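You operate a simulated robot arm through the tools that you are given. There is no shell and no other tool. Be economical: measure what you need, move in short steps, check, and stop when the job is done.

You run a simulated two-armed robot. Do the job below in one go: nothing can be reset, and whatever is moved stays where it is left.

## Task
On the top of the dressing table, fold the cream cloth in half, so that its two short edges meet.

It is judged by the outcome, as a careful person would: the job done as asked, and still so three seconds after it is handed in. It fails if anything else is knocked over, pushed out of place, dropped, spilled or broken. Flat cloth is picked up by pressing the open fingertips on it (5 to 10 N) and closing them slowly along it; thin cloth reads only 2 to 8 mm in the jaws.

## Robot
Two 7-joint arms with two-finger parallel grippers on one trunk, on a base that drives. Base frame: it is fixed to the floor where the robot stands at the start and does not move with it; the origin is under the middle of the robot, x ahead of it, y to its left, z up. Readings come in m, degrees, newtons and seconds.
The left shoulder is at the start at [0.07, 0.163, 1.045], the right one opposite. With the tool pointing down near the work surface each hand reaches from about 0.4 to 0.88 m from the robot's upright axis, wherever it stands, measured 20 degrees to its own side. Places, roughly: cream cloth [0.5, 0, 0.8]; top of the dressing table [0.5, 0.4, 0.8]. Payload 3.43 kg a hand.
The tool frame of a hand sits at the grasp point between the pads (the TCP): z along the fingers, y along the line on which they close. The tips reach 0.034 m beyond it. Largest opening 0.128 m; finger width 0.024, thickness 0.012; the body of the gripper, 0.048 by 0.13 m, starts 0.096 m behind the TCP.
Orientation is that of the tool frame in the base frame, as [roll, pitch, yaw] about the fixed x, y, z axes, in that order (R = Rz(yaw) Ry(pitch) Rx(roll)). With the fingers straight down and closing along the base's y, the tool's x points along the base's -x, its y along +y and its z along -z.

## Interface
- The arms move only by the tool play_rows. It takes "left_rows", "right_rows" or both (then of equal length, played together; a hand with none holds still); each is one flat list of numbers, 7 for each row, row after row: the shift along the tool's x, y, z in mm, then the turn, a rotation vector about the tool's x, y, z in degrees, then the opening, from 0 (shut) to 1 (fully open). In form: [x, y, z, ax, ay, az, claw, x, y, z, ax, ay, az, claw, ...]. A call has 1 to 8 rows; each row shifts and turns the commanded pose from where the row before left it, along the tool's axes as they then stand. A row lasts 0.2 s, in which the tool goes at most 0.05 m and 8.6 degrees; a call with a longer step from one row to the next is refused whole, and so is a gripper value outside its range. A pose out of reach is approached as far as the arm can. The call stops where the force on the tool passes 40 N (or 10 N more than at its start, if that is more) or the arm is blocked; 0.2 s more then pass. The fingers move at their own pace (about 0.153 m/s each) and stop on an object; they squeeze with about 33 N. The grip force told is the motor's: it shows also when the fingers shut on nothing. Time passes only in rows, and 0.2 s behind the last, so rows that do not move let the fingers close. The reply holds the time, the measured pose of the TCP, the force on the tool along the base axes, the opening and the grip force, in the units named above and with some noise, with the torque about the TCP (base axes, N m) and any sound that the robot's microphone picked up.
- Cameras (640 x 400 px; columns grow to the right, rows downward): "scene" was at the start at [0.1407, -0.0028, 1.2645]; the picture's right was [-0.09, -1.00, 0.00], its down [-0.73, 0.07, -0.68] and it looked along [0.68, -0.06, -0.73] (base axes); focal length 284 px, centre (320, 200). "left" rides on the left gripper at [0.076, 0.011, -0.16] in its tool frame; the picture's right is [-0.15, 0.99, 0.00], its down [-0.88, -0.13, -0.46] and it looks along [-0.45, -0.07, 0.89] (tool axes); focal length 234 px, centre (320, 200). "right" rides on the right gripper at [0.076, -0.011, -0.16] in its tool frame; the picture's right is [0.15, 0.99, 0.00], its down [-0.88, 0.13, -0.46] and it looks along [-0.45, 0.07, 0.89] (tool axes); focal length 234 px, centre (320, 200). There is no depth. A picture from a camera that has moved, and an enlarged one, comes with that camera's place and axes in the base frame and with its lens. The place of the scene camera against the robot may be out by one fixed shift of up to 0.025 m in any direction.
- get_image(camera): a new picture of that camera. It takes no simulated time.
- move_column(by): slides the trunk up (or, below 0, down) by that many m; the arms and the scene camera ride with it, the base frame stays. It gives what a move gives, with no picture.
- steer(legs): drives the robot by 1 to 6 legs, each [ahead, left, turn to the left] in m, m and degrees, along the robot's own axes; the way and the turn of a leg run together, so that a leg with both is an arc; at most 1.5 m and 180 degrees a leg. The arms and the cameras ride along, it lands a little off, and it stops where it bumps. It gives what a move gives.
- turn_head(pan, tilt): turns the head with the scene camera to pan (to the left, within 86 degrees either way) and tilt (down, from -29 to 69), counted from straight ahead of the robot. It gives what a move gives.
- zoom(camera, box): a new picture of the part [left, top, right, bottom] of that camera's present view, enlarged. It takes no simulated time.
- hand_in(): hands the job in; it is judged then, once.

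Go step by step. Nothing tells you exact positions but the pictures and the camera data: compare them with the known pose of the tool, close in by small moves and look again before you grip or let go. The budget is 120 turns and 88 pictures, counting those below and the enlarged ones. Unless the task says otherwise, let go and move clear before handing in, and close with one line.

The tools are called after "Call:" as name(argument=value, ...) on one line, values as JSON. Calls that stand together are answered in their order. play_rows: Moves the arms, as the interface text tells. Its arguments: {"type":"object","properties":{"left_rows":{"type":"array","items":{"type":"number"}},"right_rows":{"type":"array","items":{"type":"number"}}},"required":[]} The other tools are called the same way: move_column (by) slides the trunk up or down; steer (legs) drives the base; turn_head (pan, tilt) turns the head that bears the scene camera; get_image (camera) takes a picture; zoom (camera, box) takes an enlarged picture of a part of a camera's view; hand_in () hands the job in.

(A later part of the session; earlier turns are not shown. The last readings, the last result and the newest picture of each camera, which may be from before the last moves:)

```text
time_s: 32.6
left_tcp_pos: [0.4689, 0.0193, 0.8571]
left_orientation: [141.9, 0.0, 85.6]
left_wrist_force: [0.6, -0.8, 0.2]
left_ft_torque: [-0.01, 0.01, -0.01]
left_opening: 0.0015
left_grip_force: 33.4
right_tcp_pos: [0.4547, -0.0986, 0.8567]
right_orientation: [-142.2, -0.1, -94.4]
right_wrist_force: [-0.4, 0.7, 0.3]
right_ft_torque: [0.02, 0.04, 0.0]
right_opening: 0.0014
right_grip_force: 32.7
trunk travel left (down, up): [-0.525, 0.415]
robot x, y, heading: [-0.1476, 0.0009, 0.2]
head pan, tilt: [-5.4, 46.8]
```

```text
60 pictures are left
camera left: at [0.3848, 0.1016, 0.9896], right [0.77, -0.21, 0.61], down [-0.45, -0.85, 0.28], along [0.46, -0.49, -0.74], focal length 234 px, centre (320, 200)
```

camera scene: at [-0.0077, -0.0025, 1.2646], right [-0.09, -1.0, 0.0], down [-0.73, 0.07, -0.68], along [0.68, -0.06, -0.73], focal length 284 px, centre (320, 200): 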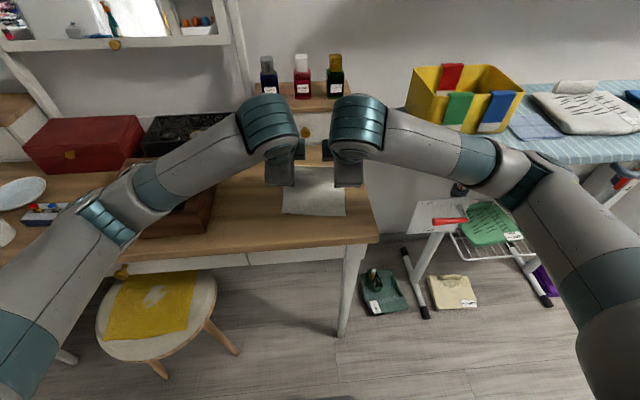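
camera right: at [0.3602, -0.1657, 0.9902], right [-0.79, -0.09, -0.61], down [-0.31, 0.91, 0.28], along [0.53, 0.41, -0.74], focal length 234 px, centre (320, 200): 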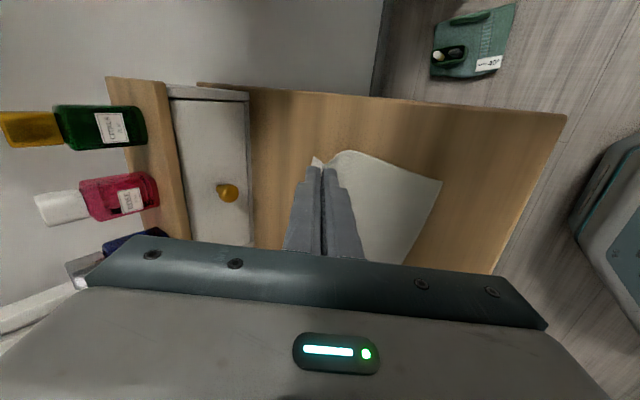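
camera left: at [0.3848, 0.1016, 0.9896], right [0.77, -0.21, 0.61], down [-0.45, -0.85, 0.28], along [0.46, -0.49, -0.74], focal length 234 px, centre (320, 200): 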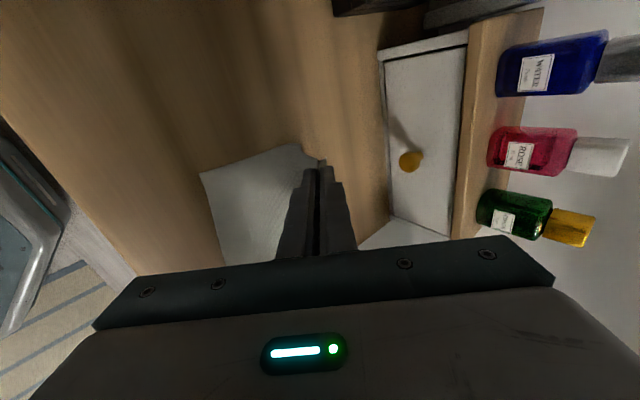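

The cloth is coming over nicely and the near edge hasn't moved (x about 0.391 to 0.409). I continue the arc down.

Call:
play_rows(left_rows=[0, -15.4, -2.6, -4, 0, 0, 0, 0, -16.5, -0.5, -4, 0, 0, 0, 0, -15.1, 0.5, -3, 0, 0, 0, 0, -14.4, 0.6, -3, 0, 0, 0, 0, -13.2, 1.5, -3, 0, 0, 0], right_rows=[0, 15.4, -2.6, 4, 0, 0, 0, 0, 16.5, -0.5, 4, 0, 0, 0, 0, 15.1, 0.5, 3, 0, 0, 0, 0, 14.4, 0.6, 3, 0, 0, 0, 0, 13.2, 1.5, 3, 0, 0, 0])

Call:
get_image(camera="scene")

Call:
get_image(camera="right")

Call:
get_image(camera="left")

```text
time_s: 33.8
left_tcp_pos: [0.4163, 0.0225, 0.8039]
left_orientation: [124.9, 0.2, 85.6]
left_wrist_force: [0.1, -2.2, 0.9]
left_ft_torque: [-0.05, 0.04, -0.08]
left_opening: 0.0017
left_grip_force: 33.6
right_tcp_pos: [0.4186, -0.098, 0.8135]
right_orientation: [-128.6, 0.1, -94.1]
right_wrist_force: [-0.3, 3.4, -0.2]
right_ft_torque: [0.06, 0.05, 0.07]
right_opening: 0.0018
right_grip_force: 33.3
right hand out of reach, approached as far as the arm can: row 2, 3, 4, 5
trunk travel left (down, up): [-0.525, 0.415]
robot x, y, heading: [-0.1457, 0.0003, 0.1]
head pan, tilt: [-5.4, 46.8]
```

```text
59 pictures are left
camera scene: at [-0.0073, -0.0025, 1.2645], right [-0.09, -1.0, 0.0], down [-0.73, 0.07, -0.68], along [0.68, -0.06, -0.73], focal length 284 px, centre (320, 200)
```

scene: 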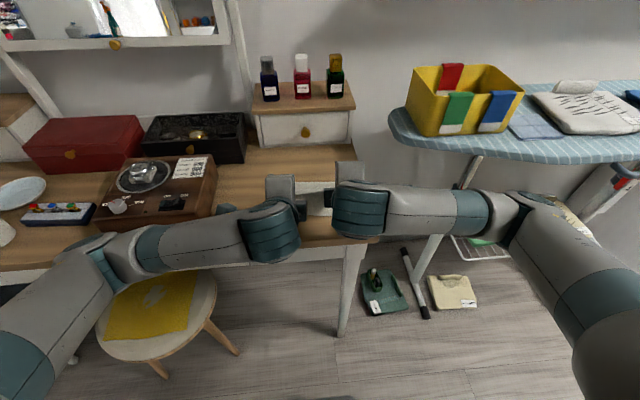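

```text
58 pictures are left
camera right: at [0.2964, -0.1633, 0.9234], right [-0.63, -0.1, -0.77], down [-0.37, 0.91, 0.18], along [0.68, 0.4, -0.61], focal length 234 px, centre (320, 200)
```

right: 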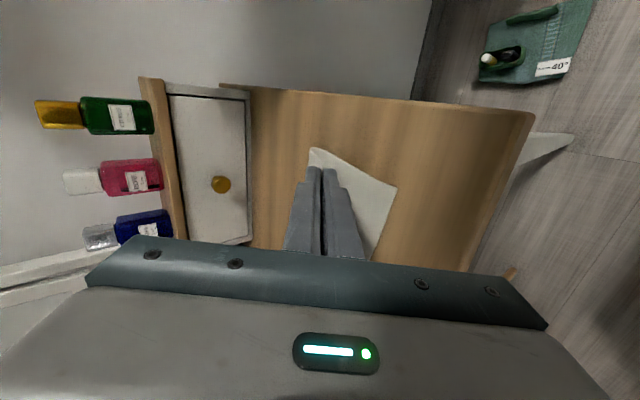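

```text
57 pictures are left
camera left: at [0.2972, 0.1075, 0.9049], right [0.55, -0.19, 0.81], down [-0.51, -0.84, 0.16], along [0.65, -0.5, -0.56], focal length 234 px, centre (320, 200)
```

left: 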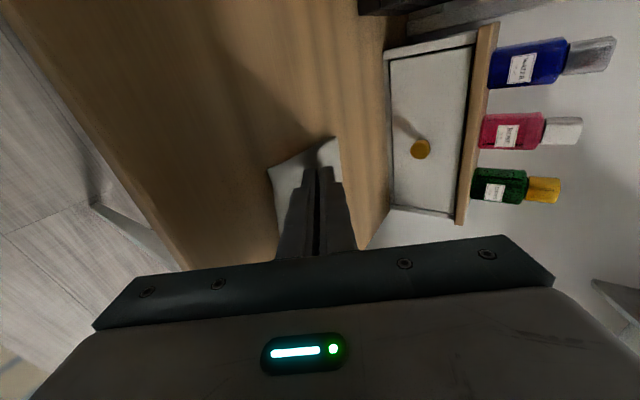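

The right arm hit its inner limit; the cloth is fine and the near edge hasn't moved. I ease both hands forward into the slack and back the base off by the same amount, in two small steps.

Call:
play_rows(left_rows=[0, 7.2, 10.3, 0, 0, 0, 0, 0, 7.2, 10.3, 0, 0, 0, 0], right_rows=[0, -5, 6.3, 0, 0, 0, 0, 0, -5, 6.3, 0, 0, 0, 0])

Call:
steer(legs=[[-0.025, 0, 0]])

Call:
play_rows(left_rows=[0, 7.2, 10.3, 0, 0, 0, 0, 0, 7.2, 10.3, 0, 0, 0, 0], right_rows=[0, -5, 6.3, 0, 0, 0, 0, 0, -5, 6.3, 0, 0, 0, 0])

Call:
steer(legs=[[-0.025, 0, 0]])

Call:
get_image(camera="right")

Call:
get_image(camera="left")

```text
time_s: 34.4
left_tcp_pos: [0.4419, 0.0216, 0.8043]
left_orientation: [125.0, 0.0, 85.6]
left_wrist_force: [-0.5, -3.6, -0.4]
left_ft_torque: [-0.06, 0.04, -0.11]
left_opening: 0.0017
left_grip_force: 32.9
right_tcp_pos: [0.4354, -0.0999, 0.8125]
right_orientation: [-128.7, 0.0, -94.2]
right_wrist_force: [-0.1, 3.2, -1.0]
right_ft_torque: [0.11, 0.02, 0.08]
right_opening: 0.0016
right_grip_force: 33.4
trunk travel left (down, up): [-0.525, 0.415]
robot x, y, heading: [-0.1453, -0.0009, 0.1]
head pan, tilt: [-5.4, 46.8]
```

```text
time_s: 35.2
left_tcp_pos: [0.4167, 0.0208, 0.8041]
left_orientation: [124.8, 0.0, 85.6]
left_wrist_force: [-0.2, -4.4, 0.6]
left_ft_torque: [-0.09, 0.04, -0.16]
left_opening: 0.0016
left_grip_force: 33.4
right_tcp_pos: [0.4078, -0.0999, 0.8153]
right_orientation: [-128.6, 0.0, -94.0]
right_wrist_force: [0.1, 4.0, -0.3]
right_ft_torque: [0.08, 0.04, 0.11]
right_opening: 0.0012
right_grip_force: 32.4
trunk travel left (down, up): [-0.525, 0.415]
robot x, y, heading: [-0.1763, 0.002, 0.2]
head pan, tilt: [-5.4, 46.8]
```

```text
time_s: 35.8
left_tcp_pos: [0.4431, 0.019, 0.804]
left_orientation: [125.0, 0.1, 85.5]
left_wrist_force: [-1.6, -3.6, -0.5]
left_ft_torque: [-0.1, 0.07, -0.13]
left_opening: 0.002
left_grip_force: 33.3
right_tcp_pos: [0.4253, -0.0993, 0.8139]
right_orientation: [-128.7, 0.1, -94.2]
right_wrist_force: [0.9, 3.6, -1.7]
right_ft_torque: [0.07, 0.05, 0.1]
right_opening: 0.0017
right_grip_force: 33.2
trunk travel left (down, up): [-0.525, 0.415]
robot x, y, heading: [-0.1752, -0.0014, -0.0]
head pan, tilt: [-5.4, 46.8]
```

```text
time_s: 36.6
left_tcp_pos: [0.4167, 0.0191, 0.8072]
left_orientation: [125.0, 0.0, 85.7]
left_wrist_force: [-1.5, -4.4, 0.2]
left_ft_torque: [-0.11, 0.06, -0.14]
left_opening: 0.0016
left_grip_force: 32.9
right_tcp_pos: [0.3998, -0.1022, 0.8158]
right_orientation: [-128.6, -0.1, -94.1]
right_wrist_force: [1.4, 5.7, -0.6]
right_ft_torque: [0.08, 0.01, 0.08]
right_opening: 0.0018
right_grip_force: 32.9
trunk travel left (down, up): [-0.525, 0.415]
robot x, y, heading: [-0.1975, 0.0023, 0.2]
head pan, tilt: [-5.4, 46.8]
```

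```text
56 pictures are left
camera right: at [0.2775, -0.1665, 0.9244], right [-0.63, -0.1, -0.77], down [-0.37, 0.91, 0.18], along [0.69, 0.4, -0.61], focal length 234 px, centre (320, 200)
```

right: 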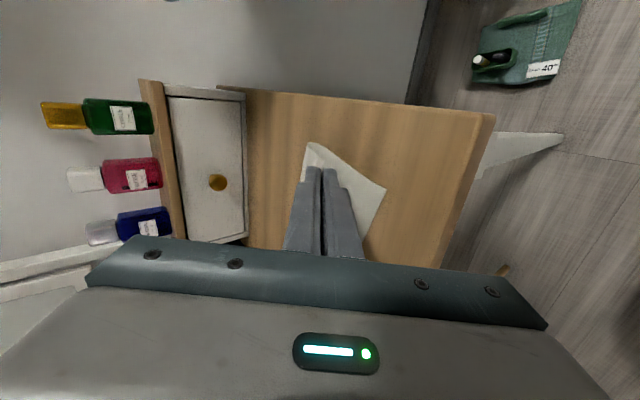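

```text
55 pictures are left
camera left: at [0.2975, 0.1036, 0.9064], right [0.55, -0.19, 0.81], down [-0.52, -0.84, 0.15], along [0.65, -0.5, -0.56], focal length 234 px, centre (320, 200)
```

left: 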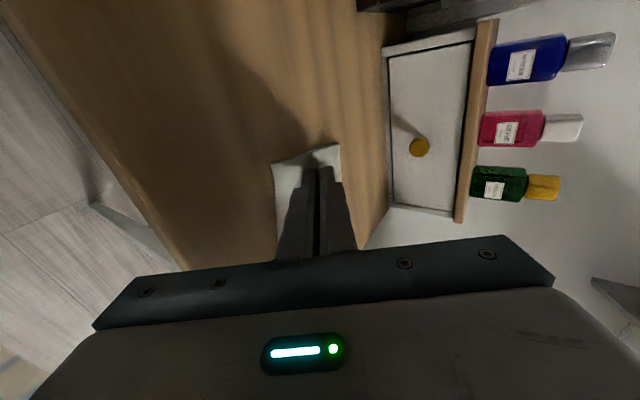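

Nearly in place. I bring the hands slightly together, since the cloth is pulling them inward, and lower them onto the near half.

Call:
play_rows(left_rows=[-0.7, -5.2, 3.6, 0, 0, 0, 0, -0.7, -5.2, 3.6, 0, 0, 0, 0, -0.6, -4, 2.8, 0, 0, 0, 0], right_rows=[-0.7, 8.8, 2.8, 0, 0, 0, 0, -0.7, 8.8, 2.8, 0, 0, 0, 0, -0.6, 7.5, 2.4, 0, 0, 0, 0])

Call:
get_image(camera="right")

Call:
get_image(camera="left")

Call:
turn_head(pan=-5.4, tilt=46.8)

```text
time_s: 37.4
left_tcp_pos: [0.4168, 0.0176, 0.7907]
left_orientation: [124.6, 0.2, 85.6]
left_wrist_force: [-1.0, 1.6, 19.2]
left_ft_torque: [0.18, -0.37, 0.02]
left_opening: 0.0017
left_grip_force: 33.0
right_tcp_pos: [0.3937, -0.0997, 0.7969]
right_orientation: [-129.0, -0.1, -94.0]
right_wrist_force: [-0.1, 1.9, -0.8]
right_ft_torque: [-0.01, 0.01, 0.01]
right_opening: 0.0015
right_grip_force: 32.9
right hand out of reach, approached as far as the arm can: row 3
trunk travel left (down, up): [-0.525, 0.415]
robot x, y, heading: [-0.1993, -0.0007, 0.2]
head pan, tilt: [-5.4, 46.8]
```

```text
54 pictures are left
camera right: at [0.2724, -0.1654, 0.9067], right [-0.63, -0.1, -0.77], down [-0.37, 0.91, 0.18], along [0.68, 0.4, -0.61], focal length 234 px, centre (320, 200)
```

right: 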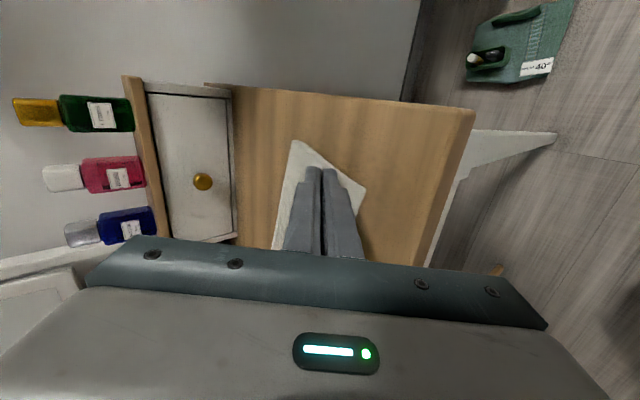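

```text
53 pictures are left
camera left: at [0.2976, 0.1019, 0.8906], right [0.55, -0.19, 0.81], down [-0.52, -0.84, 0.15], along [0.66, -0.5, -0.56], focal length 234 px, centre (320, 200)
```

left: 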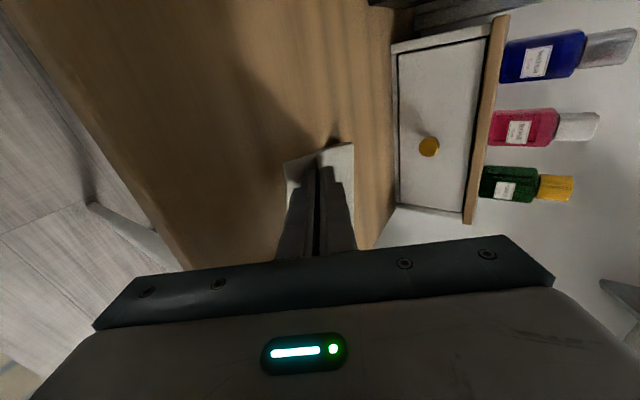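

```text
time_s: 38.0
left_tcp_pos: [0.4161, 0.0167, 0.7899]
left_orientation: [124.7, 0.1, 85.6]
left_wrist_force: [5.8, 1.7, 29.8]
left_ft_torque: [0.12, -0.76, 0.02]
left_opening: 0.0019
left_grip_force: 32.8
right_tcp_pos: [0.3927, -0.0988, 0.7977]
right_orientation: [-128.8, -0.1, -94.0]
right_wrist_force: [0.0, 1.9, -0.7]
right_ft_torque: [0.04, 0.03, -0.01]
right_opening: 0.0016
right_grip_force: 32.8
trunk travel left (down, up): [-0.525, 0.415]
robot x, y, heading: [-0.201, -0.0015, 0.1]
head pan, tilt: [-5.4, 46.8]
```

I relieve the left hand's press slightly and look from the scene camera.

Call:
play_rows(left_rows=[0, 2.5, -1.7, 0, 0, 0, 0, 0, 0, 0, 0, 0, 0, 0])

Call:
get_image(camera="scene")

Call:
zoom(camera="right", box=[220, 100, 460, 260])

Call:
zoom(camera="left", box=[220, 100, 460, 260])

```text
time_s: 38.6
left_tcp_pos: [0.416, 0.0172, 0.7903]
left_orientation: [124.9, 0.0, 85.5]
left_wrist_force: [5.6, 0.6, 23.9]
left_ft_torque: [0.1, -0.63, 0.01]
left_opening: 0.0015
left_grip_force: 32.9
right_tcp_pos: [0.3924, -0.1008, 0.7955]
right_orientation: [-129.0, -0.1, -94.0]
right_wrist_force: [0.0, 0.7, -1.4]
right_ft_torque: [0.01, -0.01, 0.03]
right_opening: 0.0017
right_grip_force: 33.6
trunk travel left (down, up): [-0.525, 0.415]
robot x, y, heading: [-0.1978, -0.0008, 0.3]
head pan, tilt: [-5.4, 46.8]
```

```text
52 pictures are left
camera scene: at [-0.0595, -0.0028, 1.2648], right [-0.09, -1.0, 0.0], down [-0.72, 0.07, -0.69], along [0.68, -0.06, -0.73], focal length 284 px, centre (320, 200)
```

scene: 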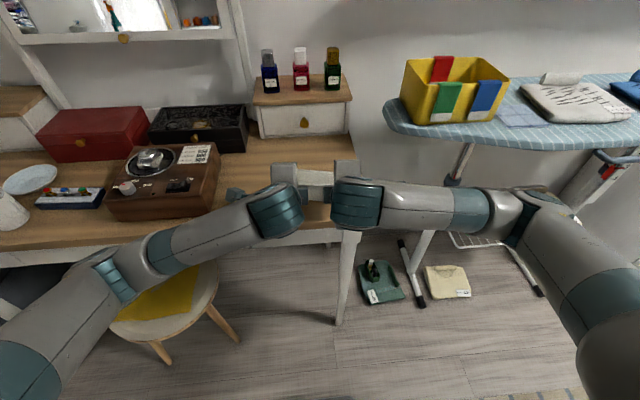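

```text
2.50 times, centred on (340, 180) of right
camera zoom: at [0.2722, -0.1657, 0.9063], right [-0.63, -0.1, -0.77], down [-0.37, 0.91, 0.18], along [0.68, 0.4, -0.61], focal length 585 px, centre (270, 250)
```

zoom: 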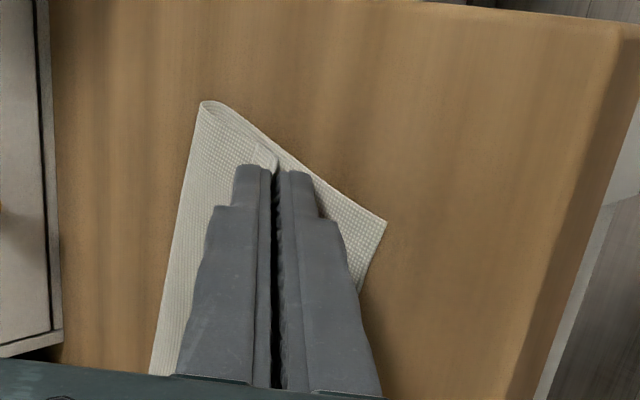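

```text
2.50 times, centred on (340, 180) of left
camera zoom: at [0.2971, 0.1014, 0.8914], right [0.55, -0.19, 0.81], down [-0.52, -0.84, 0.15], along [0.66, -0.5, -0.56], focal length 585 px, centre (270, 250)
```

zoom: 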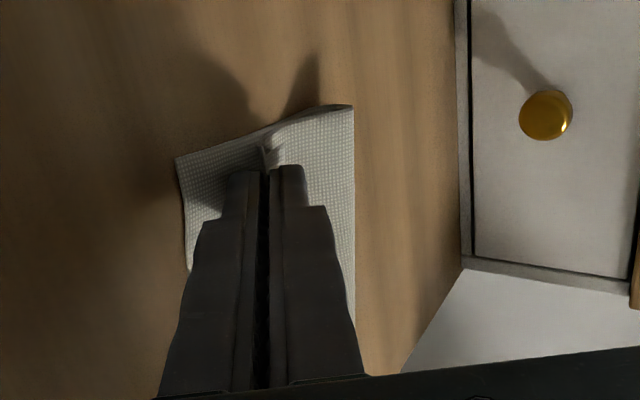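

The fold looks good: the fold line runs from about (0.482, -0.121) to (0.515, 0.022), parallel to the near edge. I fine-tune by moving the right hand down, 5 mm toward me and 5 mm left, and unloading the left hand.

Call:
play_rows(left_rows=[0, 2.5, -1.7, 0, 0, 0, 0, 3, 0, 0, 0, 0, 0, 0, 0, 0, 0, 0, 0, 0, 0], right_rows=[-2, 1, 0, -5, 0, 0, 0, -3, 2.7, 1.7, -5, 0, 0, 0, 0, 0, 0, 0, 0, 0, 0])

```text
time_s: 39.4
left_tcp_pos: [0.4147, 0.0213, 0.7922]
left_orientation: [125.1, -0.1, 85.6]
left_wrist_force: [0.2, -0.3, -0.5]
left_ft_torque: [-0.02, 0.05, -0.04]
left_opening: 0.0017
left_grip_force: 32.6
right_tcp_pos: [0.3933, -0.0949, 0.7951]
right_orientation: [-138.5, 0.0, -94.1]
right_wrist_force: [3.4, -2.6, 20.0]
right_ft_torque: [-0.11, -0.38, -0.03]
right_opening: 0.0015
right_grip_force: 33.0
trunk travel left (down, up): [-0.525, 0.415]
robot x, y, heading: [-0.1954, -0.0039, -0.0]
head pan, tilt: [-5.4, 46.8]
```

Both hands are at the right spot. I open slightly while rising, so the lower fingers don't push in.

Call:
play_rows(left_rows=[0, 1.9, -1.3, 0, 0, 0, 0.05, 0, 1.9, -1.3, 0, 0, 0, 0.1, 0, 1.9, -1.3, 0, 0, 0, 0.14, 0, 0, 0, 0, 0, 0, 0.14], right_rows=[0, -2, -2.2, 0, 0, 0, 0.05, 0, -2, -2.2, 0, 0, 0, 0.1, 0, -2, -2.2, 0, 0, 0, 0.14, 0, 0, 0, 0, 0, 0, 0.14])

Call:
zoom(camera="right", box=[220, 100, 460, 260])

Call:
zoom(camera="left", box=[220, 100, 460, 260])

```text
time_s: 40.4
left_tcp_pos: [0.4189, 0.0211, 0.8006]
left_orientation: [125.0, 0.0, 85.5]
left_wrist_force: [0.5, 0.6, -1.6]
left_ft_torque: [0.02, 0.01, -0.02]
left_opening: 0.0179
left_grip_force: 0.0
right_tcp_pos: [0.3927, -0.0943, 0.7995]
right_orientation: [-138.8, -0.1, -94.1]
right_wrist_force: [-0.1, 0.0, 1.5]
right_ft_torque: [-0.02, 0.0, 0.02]
right_opening: 0.0172
right_grip_force: 0.0
trunk travel left (down, up): [-0.525, 0.415]
robot x, y, heading: [-0.1984, -0.0001, 0.3]
head pan, tilt: [-5.4, 46.8]
```

```text
2.50 times, centred on (340, 180) of right
camera zoom: at [0.2914, -0.1618, 0.9281], right [-0.75, -0.09, -0.65], down [-0.33, 0.91, 0.26], along [0.57, 0.41, -0.71], focal length 585 px, centre (270, 250)
```

zoom: 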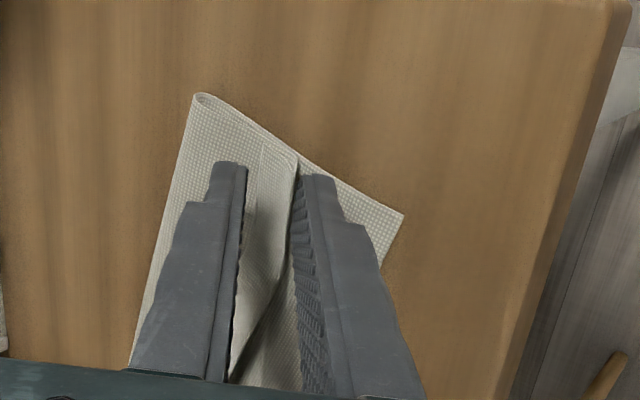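

```text
2.50 times, centred on (340, 180) of left
camera zoom: at [0.2984, 0.1052, 0.9008], right [0.55, -0.19, 0.81], down [-0.52, -0.84, 0.16], along [0.65, -0.5, -0.57], focal length 585 px, centre (270, 250)
```

zoom: 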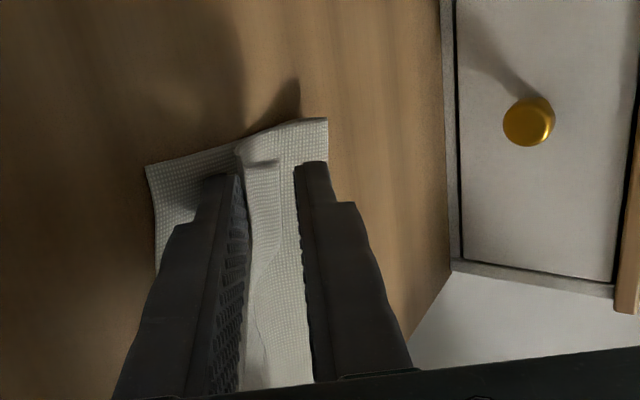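

The cloth is released, but the last couple of centimetres of the top edge are still curled back. I back both hands off to look at it from above.

Call:
play_rows(left_rows=[0, 0, -15, 0, 0, 0, 0.14, 0, 0, -30, 0, 0, 0, 0.14, 0, 10, -40, 0, 0, 0, 0.14, 0, 20, -40, 0, 0, 0, 0.14, 0, 20, -30, 0, 0, 0, 0.14], right_rows=[0, 0, -15, 0, 0, 0, 0.14, 0, 0, -30, 0, 0, 0, 0.14, 0, -10, -40, 0, 0, 0, 0.14, 0, -20, -40, 0, 0, 0, 0.14, 0, -20, -30, 0, 0, 0, 0.14])

Call:
get_image(camera="right")

Call:
get_image(camera="left")

Call:
get_image(camera="scene")

```text
time_s: 41.6
left_tcp_pos: [0.3171, 0.0278, 0.9317]
left_orientation: [124.9, -0.1, 85.6]
left_wrist_force: [0.0, 0.4, 0.3]
left_ft_torque: [0.03, -0.03, 0.02]
left_opening: 0.0181
left_grip_force: 0.0
right_tcp_pos: [0.3958, -0.1233, 0.9279]
right_orientation: [-138.6, 0.0, -93.9]
right_wrist_force: [0.3, -0.4, -0.2]
right_ft_torque: [-0.02, -0.01, -0.03]
right_opening: 0.0178
right_grip_force: 0.1
right hand out of reach, approached as far as the arm can: row 2, 3, 4, 5
trunk travel left (down, up): [-0.525, 0.415]
robot x, y, heading: [-0.1942, 0.0011, 0.1]
head pan, tilt: [-5.4, 46.8]
```

```text
47 pictures are left
camera right: at [0.2952, -0.1911, 1.0556], right [-0.75, -0.1, -0.65], down [-0.34, 0.91, 0.26], along [0.57, 0.41, -0.71], focal length 234 px, centre (320, 200)
```

right: 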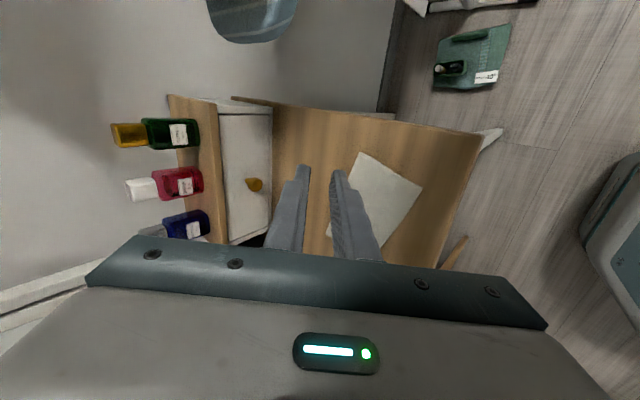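

```text
46 pictures are left
camera left: at [0.1982, 0.1117, 1.0334], right [0.56, -0.19, 0.81], down [-0.51, -0.84, 0.15], along [0.65, -0.5, -0.57], focal length 234 px, centre (320, 200)
```

left: 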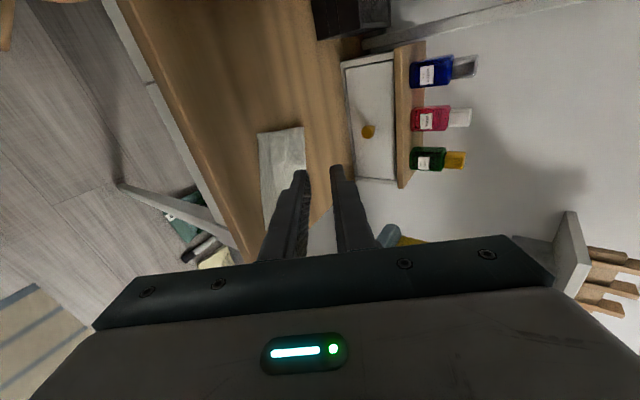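

```text
45 pictures are left
camera scene: at [-0.0593, -0.003, 1.2644], right [-0.09, -1.0, 0.0], down [-0.73, 0.07, -0.69], along [0.68, -0.06, -0.73], focal length 284 px, centre (320, 200)
```

scene: 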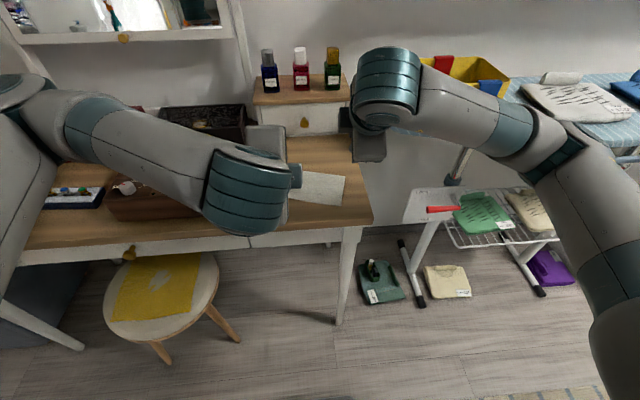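

Call:
zoom(camera="scene", box=[270, 150, 370, 220])

Call:
zoom(camera="right", box=[310, 130, 450, 260])

Call:
zoom(camera="left", box=[220, 110, 340, 230])

```text
5.71 times, centred on (320, 185) of scene
camera zoom: at [-0.0593, -0.003, 1.2644], right [-0.09, -1.0, 0.0], down [-0.73, 0.07, -0.69], along [0.68, -0.06, -0.73], focal length 1621 px, centre (320, 286)
```

zoom: 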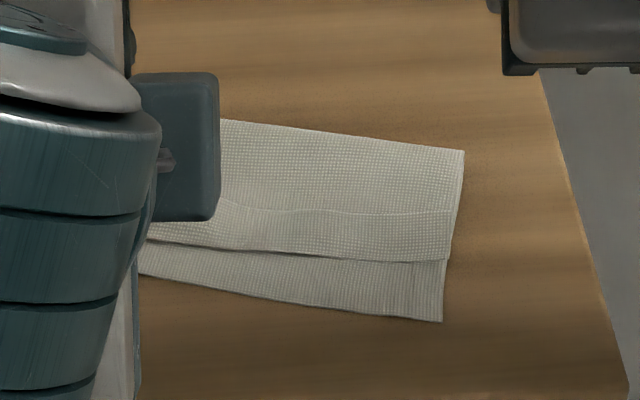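

```text
3.08 times, centred on (380, 195) of right
camera zoom: at [0.2952, -0.1911, 1.0556], right [-0.75, -0.1, -0.65], down [-0.34, 0.91, 0.26], along [0.57, 0.41, -0.71], focal length 720 px, centre (135, 215)
```

zoom: 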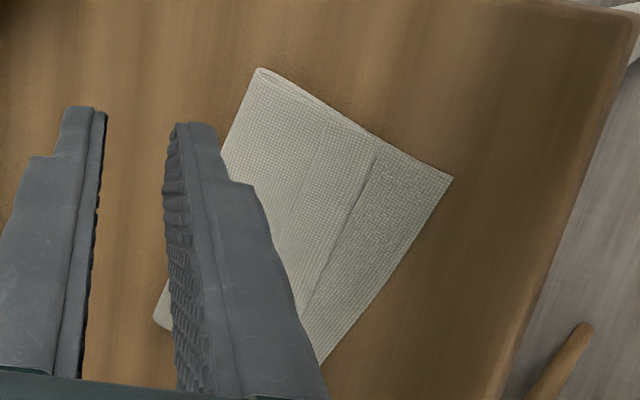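

```text
3.33 times, centred on (280, 170) of left
camera zoom: at [0.1982, 0.1117, 1.0334], right [0.56, -0.19, 0.81], down [-0.51, -0.84, 0.15], along [0.65, -0.5, -0.57], focal length 781 px, centre (453, 300)
```

zoom: 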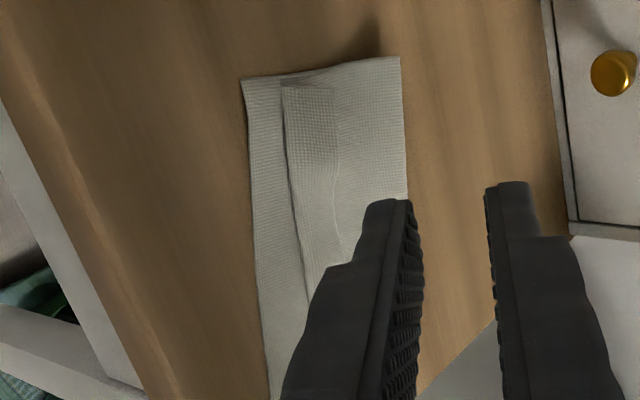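

The fold itself is good, but about 3 cm of the top edge lies doubled back over its whole width. I'll flip it forward by pushing its free edge toward me with the left hand's two widely spread fingertips, while the right hand holds the fold down. First I bring both hands upright.

Call:
play_rows(left_rows=[30, 0, 0, 7.9, 0, 0, 0.14, 30, 0, 0, 7.9, 0, 0, 0.14, 20, 0, 0, 7.9, 0, 0, 0.14, 0, 0, 0, 7.9, 0, 0, 0.14, 0, 0, 0, 7.9, 0, 0, 0.14, 0, 0, 0, 7.9, 0, 0, 0.14, 0, 0, 0, 7.7, 0, 0, 0.14], right_rows=[0, 0, -10, -6, 0, 0, 0, 0, 0, -10, -6, 0, 0, 0, 0, 0, -10, -6, 0, 0, 0, 0, 0, 0, -6, 0, 0, 0, 0, 0, 0, -6, 0, 0, 0, 0, 0, 0, -6, 0, 0, 0, 0, 0, 0, -5.4, 0, 0, 0])

Call:
play_rows(left_rows=[0, 0, 0, 0, 0, -8.1, 0.6, 0, 0, 0, 0, 0, -8.1, 0.6, 0, 0, 0, 0, 0, -8.1, 0.6, 0, 0, 0, 0, 0, -8.1, 0.6, 0, 0, 0, 0, 0, -8.1, 0.6, 0, 0, 0, 0, 0, -8.1, 0.6, 0, 0, 0, 0, 0, -8.1, 0.8, 0, 0, 0, 0, 0, -8.1, 0.9])

Call:
play_rows(left_rows=[0, 0, 0, 0, 0, -8.1, 0.9, 0, 0, 0, 0, 0, -8.1, 0.9, 0, 0, 0, 0, -8, 0, 0.9, 0, 0, 0, 0, -8, 0, 0.9, 0, 0, 0, 0, -8, 0, 0.9, 0, 0, 0, 0, -8, 0, 0.9, 0, 0, 0, 0, -8, 0, 0.9])

Call:
get_image(camera="right")

Call:
get_image(camera="scene")

```text
time_s: 43.2
left_tcp_pos: [0.3254, 0.108, 0.9297]
left_orientation: [-179.8, 0.1, 85.7]
left_wrist_force: [0.7, 0.3, 0.7]
left_ft_torque: [0.0, 0.01, -0.02]
left_opening: 0.0181
left_grip_force: 0.0
right_tcp_pos: [0.3875, -0.1247, 0.9492]
right_orientation: [179.7, 0.0, -94.1]
right_wrist_force: [0.4, 0.1, 0.5]
right_ft_torque: [-0.01, 0.01, 0.0]
right_opening: 0.0
right_grip_force: 33.2
right hand out of reach, approached as far as the arm can: row 1, 2
trunk travel left (down, up): [-0.525, 0.415]
robot x, y, heading: [-0.195, -0.0014, 0.0]
head pan, tilt: [-5.4, 46.8]
```

```text
time_s: 45.0
left_tcp_pos: [0.3263, 0.1076, 0.9308]
left_orientation: [-179.9, -0.1, 150.5]
left_wrist_force: [0.4, -0.3, -0.3]
left_ft_torque: [-0.01, 0.02, 0.0]
left_opening: 0.1153
left_grip_force: 0.1
right_tcp_pos: [0.386, -0.125, 0.9504]
right_orientation: [179.8, 0.0, -94.0]
right_wrist_force: [0.0, -0.3, -0.8]
right_ft_torque: [-0.01, 0.0, -0.01]
right_opening: 0.0003
right_grip_force: 32.7
trunk travel left (down, up): [-0.525, 0.415]
robot x, y, heading: [-0.1978, 0.0005, 0.1]
head pan, tilt: [-5.4, 46.8]
```

```text
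time_s: 46.6
left_tcp_pos: [0.3267, 0.1083, 0.9299]
left_orientation: [-179.9, 40.0, 166.5]
left_wrist_force: [0.9, 0.3, 1.0]
left_ft_torque: [0.03, -0.01, -0.02]
left_opening: 0.1152
left_grip_force: 0.1
right_tcp_pos: [0.3872, -0.1244, 0.9513]
right_orientation: [-179.9, 0.1, -94.2]
right_wrist_force: [-0.6, 0.7, 0.1]
right_ft_torque: [-0.03, 0.01, 0.02]
right_opening: 0.0001
right_grip_force: 32.9
trunk travel left (down, up): [-0.525, 0.415]
robot x, y, heading: [-0.1992, -0.0016, -0.1]
head pan, tilt: [-5.4, 46.8]
```

```text
41 pictures are left
camera right: at [0.3936, -0.1991, 1.1105], right [-1.0, -0.07, 0.0], down [-0.07, 0.89, 0.46], along [-0.03, 0.45, -0.89], focal length 234 px, centre (320, 200)
```

right: 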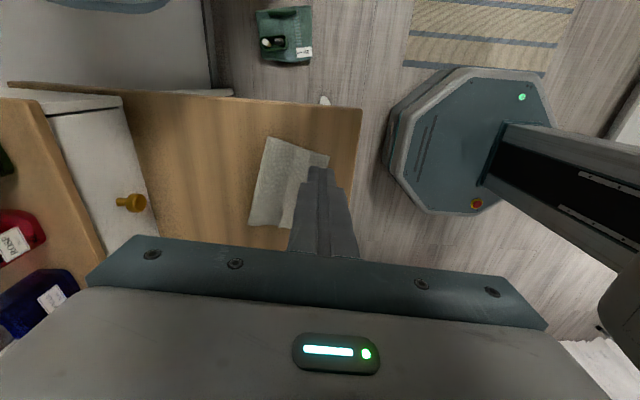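

```text
40 pictures are left
camera scene: at [-0.0576, -0.0025, 1.2646], right [-0.09, -1.0, 0.0], down [-0.73, 0.07, -0.68], along [0.68, -0.06, -0.73], focal length 284 px, centre (320, 200)
```

scene: 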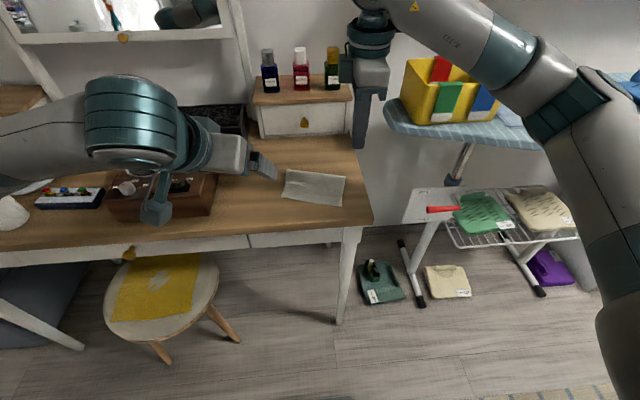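

Call:
zoom(camera="scene", box=[265, 150, 365, 220])

Call:
zoom(camera="right", box=[230, 120, 350, 240])

```text
5.71 times, centred on (315, 185) of scene
camera zoom: at [-0.0576, -0.0025, 1.2646], right [-0.09, -1.0, 0.0], down [-0.73, 0.07, -0.68], along [0.68, -0.06, -0.73], focal length 1621 px, centre (349, 286)
```

zoom: 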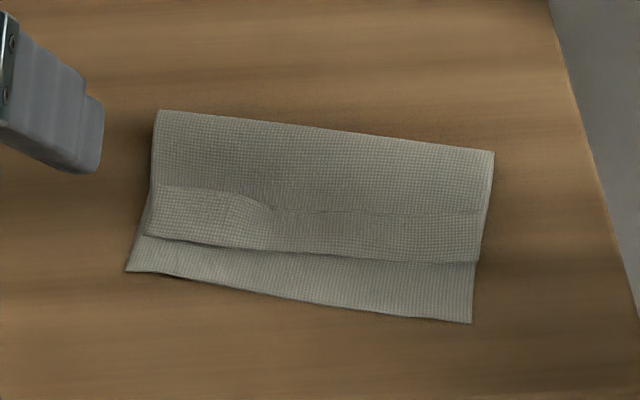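

```text
3.33 times, centred on (290, 180) of right
camera zoom: at [0.3936, -0.1991, 1.1105], right [-1.0, -0.07, 0.0], down [-0.07, 0.89, 0.46], along [-0.03, 0.45, -0.89], focal length 781 px, centre (420, 267)
```

zoom: 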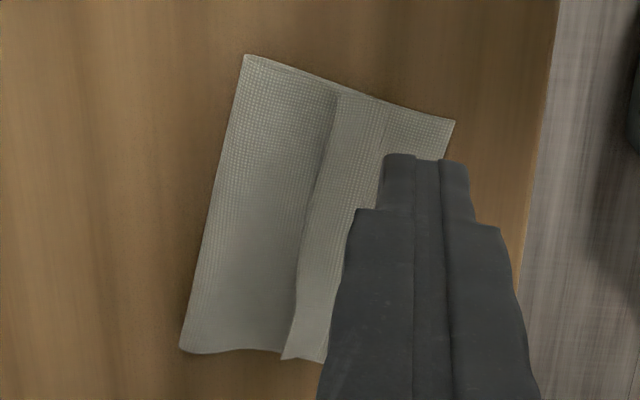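

I can see the flap clearly: its free edge runs from about (0.43, -0.11) to (0.455, 0.035). I set the left hand vertical and wide open just beyond that edge, with the right hand parked out of the way.

Call:
play_rows(left_rows=[0, 0, 0, 0, 8, 0, 0.9, 0, 0, 0, 0, 8, 0, 0.9, 0, 0, 0, 0, 8, 0, 0.9, 0, 0, 0, 0, 8, 0, 0.9, 0, 0, 0, 0, 8, 0, 0.9, 0, 0, 0, 0, 0, -2.5, 0.9], right_rows=[25, 0, 0, 0, 0, 0, 0, 25, 0, 0, 0, 0, 0, 0, 25, 0, 0, 0, 0, 0, 0, 25, 0, 0, 0, 0, 0, 0, 25, 0, 0, 0, 0, 0, 0, 25, 0, 0, 0, 0, 0, 0])

Call:
play_rows(left_rows=[-26.4, -19.5, 0, 0, 0, 0, 0.9, -26.4, -19.5, 0, 0, 0, 0, 0.9, -26.4, -19.5, 0, 0, 0, 0, 0.9, -26.4, -19.5, 0, 0, 0, 0, 0.9, -26.4, -19.5, 0, 0, 0, 0, 0.9, -26.4, -19.5, 0, 0, 0, 0, 0.9, 0, 0, 40, 0, 0, 0, 0.9, 0, 0, 40, 0, 0, 0, 0.9])

Call:
get_image(camera="left")

Call:
zoom(camera="scene", box=[245, 120, 385, 220])

```text
time_s: 48.0
left_tcp_pos: [0.3251, 0.1071, 0.9295]
left_orientation: [180.0, -0.1, 169.1]
left_wrist_force: [-0.2, -0.1, -0.3]
left_ft_torque: [0.02, 0.02, -0.01]
left_opening: 0.1151
left_grip_force: 0.1
right_tcp_pos: [0.3746, -0.2731, 0.9516]
right_orientation: [-179.9, 0.0, -94.1]
right_wrist_force: [0.1, 0.1, -0.3]
right_ft_torque: [0.0, 0.0, 0.02]
right_opening: 0.0001
right_grip_force: 33.3
trunk travel left (down, up): [-0.525, 0.415]
robot x, y, heading: [-0.1965, -0.0006, 0.2]
head pan, tilt: [-5.4, 46.8]
```

```text
time_s: 49.8
left_tcp_pos: [0.458, -0.0386, 0.8506]
left_orientation: [179.9, -0.2, 169.1]
left_wrist_force: [0.1, 0.9, 0.0]
left_ft_torque: [-0.01, 0.01, 0.0]
left_opening: 0.1151
left_grip_force: 0.0
right_tcp_pos: [0.3748, -0.2725, 0.9512]
right_orientation: [179.8, 0.0, -94.1]
right_wrist_force: [0.0, 0.7, -0.5]
right_ft_torque: [-0.02, -0.01, 0.0]
right_opening: 0.0
right_grip_force: 32.7
trunk travel left (down, up): [-0.525, 0.415]
robot x, y, heading: [-0.1974, -0.0004, 0.2]
head pan, tilt: [-5.4, 46.8]
```

```text
37 pictures are left
camera left: at [0.3863, -0.0152, 1.0111], right [0.33, 0.94, 0.0], down [0.84, -0.29, 0.45], along [0.43, -0.15, -0.89], focal length 234 px, centre (320, 200)
```

left: 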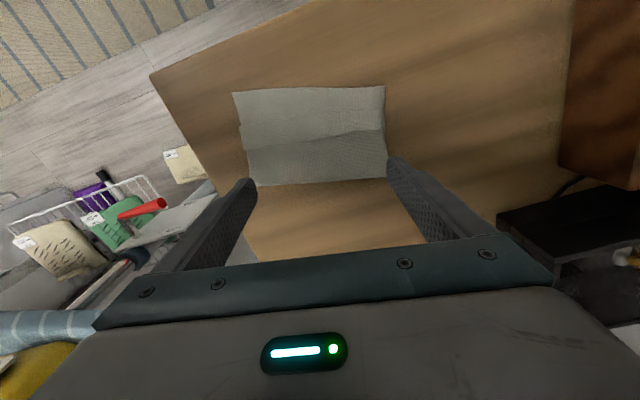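

```text
4.00 times, centred on (315, 170) of scene
camera zoom: at [-0.057, -0.0033, 1.2646], right [-0.09, -1.0, 0.0], down [-0.73, 0.07, -0.68], along [0.68, -0.06, -0.73], focal length 1134 px, centre (340, 320)
```

zoom: 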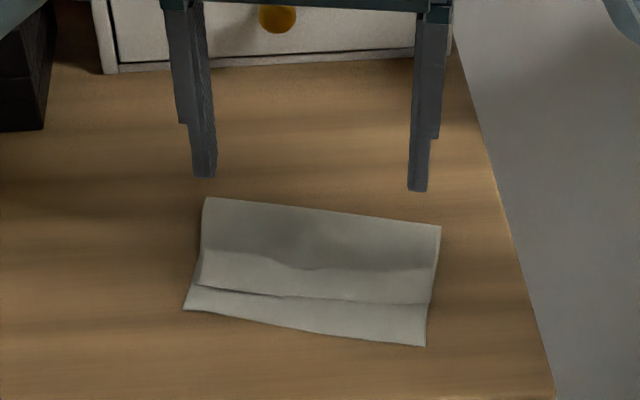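

Call:
zoom(camera="left", box=[210, 70, 430, 210])

```text
2.86 times, centred on (320, 140) of left
camera zoom: at [0.3863, -0.0152, 1.0111], right [0.33, 0.94, 0.0], down [0.84, -0.29, 0.45], along [0.43, -0.15, -0.89], focal length 669 px, centre (320, 371)
```

zoom: 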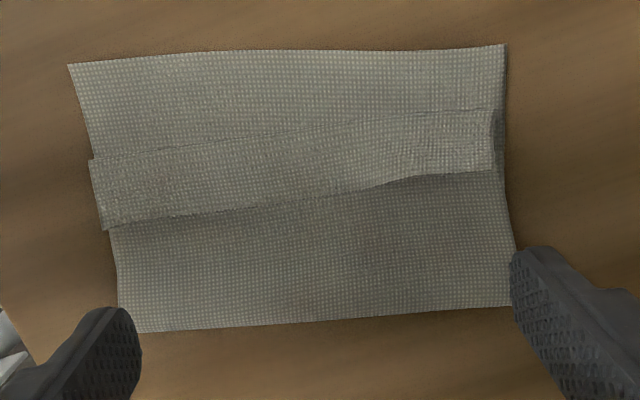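

A clear view: the flap is about 25 mm wide and its crease is about 27 mm from the near edge, so flipping it will bring the edges together. I lower both fingertips just beyond the flap's free edge.

Call:
play_rows(left_rows=[0, -5, 20, 0, 0, 0, 0.9, 0, 0, 20, 0, 0, 0, 0.9, 0, 0, 5, 0, 0, 0, 0.9, 0, 0, 3, 0, 0, 0, 0.9, 0, 0, 0, 0, 0, 0, 0.9])

Call:
play_rows(left_rows=[0, 0, 1, 0, 0, 0, 0.9, 0, 0, 1, 0, 0, 0, 0.9, 0, 0, 0.5, 0, 0, 0, 0.9, 0, 0, 0, 0, 0, 0, 0.9])

Call:
zoom(camera="left", box=[210, 70, 430, 210])

```text
time_s: 51.0
left_tcp_pos: [0.459, -0.0435, 0.8019]
left_orientation: [-180.0, -0.1, 169.1]
left_wrist_force: [-0.5, -0.2, 0.6]
left_ft_torque: [0.03, 0.0, -0.01]
left_opening: 0.1152
left_grip_force: 0.0
right_tcp_pos: [0.3743, -0.2735, 0.95]
right_orientation: [-180.0, 0.0, -94.2]
right_wrist_force: [0.0, -0.1, 0.0]
right_ft_torque: [0.01, 0.0, 0.0]
right_opening: 0.0
right_grip_force: 32.2
trunk travel left (down, up): [-0.525, 0.415]
robot x, y, heading: [-0.1963, -0.0005, 0.6]
head pan, tilt: [-5.4, 46.8]
```

```text
time_s: 52.0
left_tcp_pos: [0.4579, -0.0434, 0.7987]
left_orientation: [180.0, -0.1, 169.1]
left_wrist_force: [0.6, -0.8, 0.7]
left_ft_torque: [0.04, 0.03, -0.01]
left_opening: 0.115
left_grip_force: 0.0
right_tcp_pos: [0.3749, -0.2737, 0.9517]
right_orientation: [-180.0, 0.0, -94.1]
right_wrist_force: [0.1, 0.2, -0.4]
right_ft_torque: [-0.02, 0.02, -0.01]
right_opening: 0.0
right_grip_force: 32.7
trunk travel left (down, up): [-0.525, 0.415]
robot x, y, heading: [-0.1979, -0.0006, 0.2]
head pan, tilt: [-5.4, 46.8]
```

```text
2.86 times, centred on (320, 140) of left
camera zoom: at [0.3852, -0.0183, 0.9591], right [0.33, 0.94, 0.0], down [0.84, -0.29, 0.45], along [0.43, -0.15, -0.89], focal length 669 px, centre (320, 371)
```

zoom: 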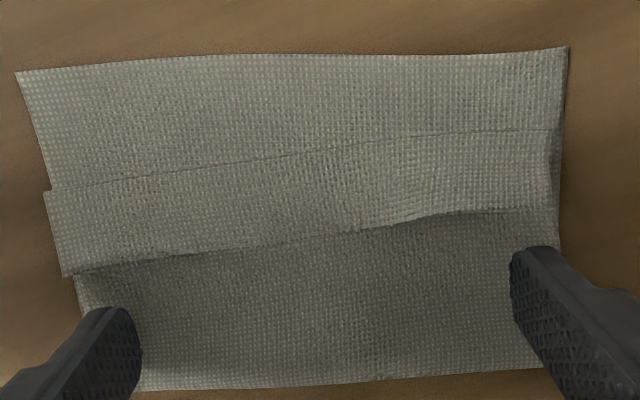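

Call:
play_rows(left_rows=[0, 0, 0.5, 0, 0, 0, 0.9, 0, 0, 0.5, 0, 0, 0, 0.9, 0, 0, 0, 0, 0, 0, 0.9])

Call:
play_rows(left_rows=[0, 0, 0.5, 0, 0, 0, 0.9, 0, 0, 0, 0, 0, 0, 0.9])

Call:
play_rows(left_rows=[0, 0, 0.5, 0, 0, 0, 0.9, 0, 0, 0, 0, 0, 0, 0.9])

```text
time_s: 52.8
left_tcp_pos: [0.4579, -0.042, 0.7975]
left_orientation: [-180.0, 0.0, 169.0]
left_wrist_force: [0.4, -0.2, -0.3]
left_ft_torque: [-0.02, -0.01, -0.02]
left_opening: 0.1154
left_grip_force: 0.1
right_tcp_pos: [0.3752, -0.2719, 0.95]
right_orientation: [179.8, 0.1, -94.1]
right_wrist_force: [-0.2, -0.7, 0.1]
right_ft_torque: [-0.03, 0.0, 0.01]
right_opening: 0.0
right_grip_force: 33.1
trunk travel left (down, up): [-0.525, 0.415]
robot x, y, heading: [-0.1993, -0.0023, 0.1]
head pan, tilt: [-5.4, 46.8]
```

```text
time_s: 53.4
left_tcp_pos: [0.4591, -0.0421, 0.7976]
left_orientation: [180.0, 0.0, 169.1]
left_wrist_force: [0.4, 0.4, 0.3]
left_ft_torque: [0.02, 0.0, 0.01]
left_opening: 0.1152
left_grip_force: 0.0
right_tcp_pos: [0.376, -0.2738, 0.9508]
right_orientation: [-180.0, 0.0, -94.2]
right_wrist_force: [-0.8, 0.6, -0.8]
right_ft_torque: [0.02, 0.0, -0.03]
right_opening: 0.0
right_grip_force: 33.4
trunk travel left (down, up): [-0.525, 0.415]
robot x, y, heading: [-0.2002, 0.0015, 0.2]
head pan, tilt: [-5.4, 46.8]
```

```text
time_s: 54.0
left_tcp_pos: [0.4581, -0.0416, 0.798]
left_orientation: [-180.0, -0.1, 169.1]
left_wrist_force: [0.7, -0.4, 0.6]
left_ft_torque: [-0.02, 0.02, 0.02]
left_opening: 0.1151
left_grip_force: 0.0
right_tcp_pos: [0.3753, -0.2737, 0.9507]
right_orientation: [-180.0, 0.0, -94.0]
right_wrist_force: [-0.1, -0.2, 0.0]
right_ft_torque: [0.02, -0.02, 0.03]
right_opening: 0.0
right_grip_force: 32.8
trunk travel left (down, up): [-0.525, 0.415]
robot x, y, heading: [-0.196, 0.0007, 0.0]
head pan, tilt: [-5.4, 46.8]
```

Call:
play_rows(left_rows=[0, 0, 0.6, 0, 0, 0, 0.9, 0, 0, 0, 0, 0, 0, 0.9])

Call:
play_rows(left_rows=[0, 0, 0.5, 0, 0, 0, 0.9, 0, 0, 0, 0, 0, 0, 0.9])

```text
time_s: 54.6
left_tcp_pos: [0.4585, -0.043, 0.797]
left_orientation: [-179.9, -0.1, 169.1]
left_wrist_force: [0.9, 0.5, 1.0]
left_ft_torque: [0.02, -0.01, -0.01]
left_opening: 0.1155
left_grip_force: 0.0
right_tcp_pos: [0.3754, -0.2728, 0.9511]
right_orientation: [-180.0, 0.0, -94.1]
right_wrist_force: [0.2, -0.5, 0.4]
right_ft_torque: [0.04, 0.0, 0.02]
right_opening: 0.0002
right_grip_force: 32.9
trunk travel left (down, up): [-0.525, 0.415]
robot x, y, heading: [-0.2019, 0.0014, 0.2]
head pan, tilt: [-5.4, 46.8]
```

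```text
time_s: 55.2
left_tcp_pos: [0.4586, -0.0416, 0.7964]
left_orientation: [180.0, -0.1, 169.0]
left_wrist_force: [0.1, 0.3, 2.4]
left_ft_torque: [0.06, -0.03, 0.0]
left_opening: 0.1151
left_grip_force: 0.1
right_tcp_pos: [0.375, -0.2734, 0.9498]
right_orientation: [180.0, 0.0, -94.1]
right_wrist_force: [0.5, 0.1, 0.2]
right_ft_torque: [-0.01, -0.01, -0.02]
right_opening: 0.0
right_grip_force: 33.2
trunk travel left (down, up): [-0.525, 0.415]
robot x, y, heading: [-0.1964, 0.0, -0.1]
head pan, tilt: [-5.4, 46.8]
```

Light contact at 2.4 N. I ease up 0.3 mm and push toward me a little, then look.

Call:
play_rows(left_rows=[0, 0, -0.3, 0, 0, 0, 0.9, 3, 0, 0, 0, 0, 0, 0.9, 3, 0, 0, 0, 0, 0, 0.9, 3, 0, 0, 0, 0, 0, 0.9, 3, 0, 0, 0, 0, 0, 0.9, 3, 0, 0, 0, 0, 0, 0.9, 3, 0, 0, 0, 0, 0, 0.9])

Call:
zoom(camera="left", box=[210, 70, 430, 210])

```text
time_s: 56.8
left_tcp_pos: [0.4403, -0.0381, 0.7953]
left_orientation: [180.0, 0.0, 169.1]
left_wrist_force: [0.3, 0.1, 0.9]
left_ft_torque: [-0.02, -0.04, 0.03]
left_opening: 0.1151
left_grip_force: 0.1
right_tcp_pos: [0.3745, -0.2735, 0.9509]
right_orientation: [-179.9, 0.1, -94.2]
right_wrist_force: [0.3, -0.6, 0.5]
right_ft_torque: [0.0, 0.03, 0.02]
right_opening: 0.0001
right_grip_force: 32.7
trunk travel left (down, up): [-0.525, 0.415]
robot x, y, heading: [-0.2004, -0.0014, -0.1]
head pan, tilt: [-5.4, 46.8]
```

```text
2.86 times, centred on (320, 140) of left
camera zoom: at [0.3675, -0.0134, 0.9566], right [0.33, 0.94, 0.0], down [0.84, -0.29, 0.45], along [0.43, -0.15, -0.89], focal length 669 px, centre (320, 371)
```

zoom: 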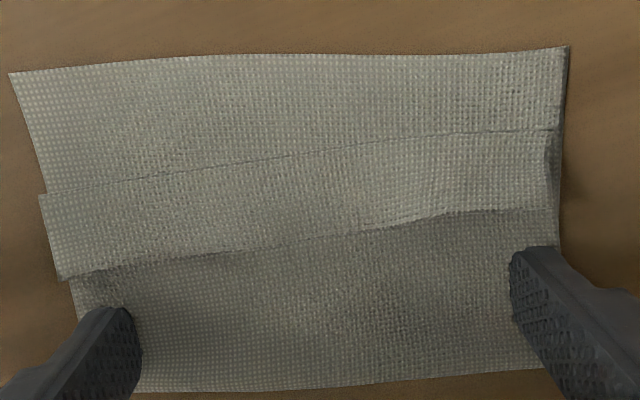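

The fingers dragged the whole cloth about 18 mm instead, shape intact, so the stack needs to be held. I'll turn the right hand slim (yaw 0) to press near the fold line from above, and lean the left hand back to make room.

Call:
play_rows(left_rows=[0, 0, -20, 0, 0, 0, 0.9, 0, 0, -30, 0, 0, 0, 0.9, 20, 0, -20, 0, -7, 0, 0.9, 20, 0, 0, 0, -7, 0, 0.9, 0, 0, 0, 0, -6, 0, 0.9, 0, 0, 0, 0, 0, 0, 0.9], right_rows=[0, 0, 0, 0, 0, -8.5, 0, 0, 0, 0, 0, 0, -8.5, 0, 0, 0, 0, 0, 0, -8.5, 0, 0, 0, 0, 0, 0, -8.5, 0, 0, 0, 0, 0, 0, -8.5, 0, 0, 0, 0, 0, 0, -8.5, 0])

Call:
play_rows(right_rows=[0, 0, 0, 0, 0, -8.5, 0, 0, 0, 0, 0, 0, -8.5, 0, 0, 0, 0, 0, 0, -8.5, 0, 0, 0, 0, 0, 0, -8.5, 0, 0, 0, 0, 0, 0, -8.5, 0])

Call:
zoom(camera="left", box=[190, 90, 450, 260])

```text
time_s: 58.2
left_tcp_pos: [0.4034, -0.0315, 0.8641]
left_orientation: [180.0, 19.9, 169.2]
left_wrist_force: [-0.1, 0.0, 0.2]
left_ft_torque: [-0.01, 0.0, 0.03]
left_opening: 0.1154
left_grip_force: 0.1
right_tcp_pos: [0.3752, -0.2752, 0.9506]
right_orientation: [-180.0, 0.0, -43.0]
right_wrist_force: [0.0, -0.1, 0.0]
right_ft_torque: [-0.02, 0.03, 0.0]
right_opening: 0.0
right_grip_force: 33.5
trunk travel left (down, up): [-0.525, 0.415]
robot x, y, heading: [-0.198, 0.0001, 0.2]
head pan, tilt: [-5.4, 46.8]
```

```text
time_s: 59.4
left_tcp_pos: [0.4032, -0.0322, 0.8642]
left_orientation: [180.0, 19.9, 169.1]
left_wrist_force: [0.1, 1.1, 0.6]
left_ft_torque: [0.02, 0.0, -0.01]
left_opening: 0.1152
left_grip_force: 0.2
right_tcp_pos: [0.3757, -0.2731, 0.9511]
right_orientation: [-180.0, 0.0, -0.5]
right_wrist_force: [-0.1, 0.1, -0.4]
right_ft_torque: [0.0, -0.04, 0.0]
right_opening: 0.0
right_grip_force: 33.2
trunk travel left (down, up): [-0.525, 0.415]
robot x, y, heading: [-0.1982, -0.0039, 0.2]
head pan, tilt: [-5.4, 46.8]
```

```text
2.35 times, centred on (320, 175) of left
camera zoom: at [0.2802, 0.0023, 0.9895], right [0.32, 0.95, 0.05], down [0.64, -0.26, 0.73], along [0.7, -0.2, -0.68], focal length 551 px, centre (320, 259)
```

zoom: 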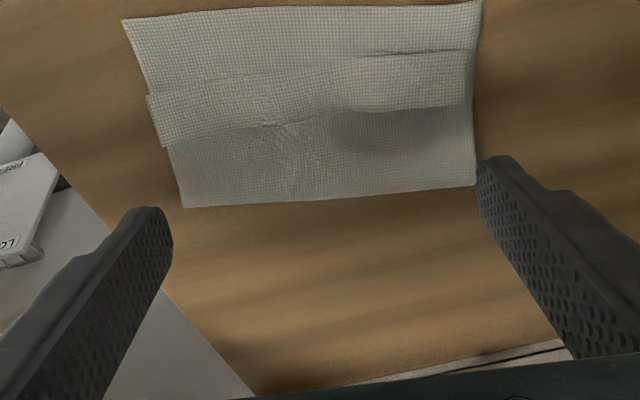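

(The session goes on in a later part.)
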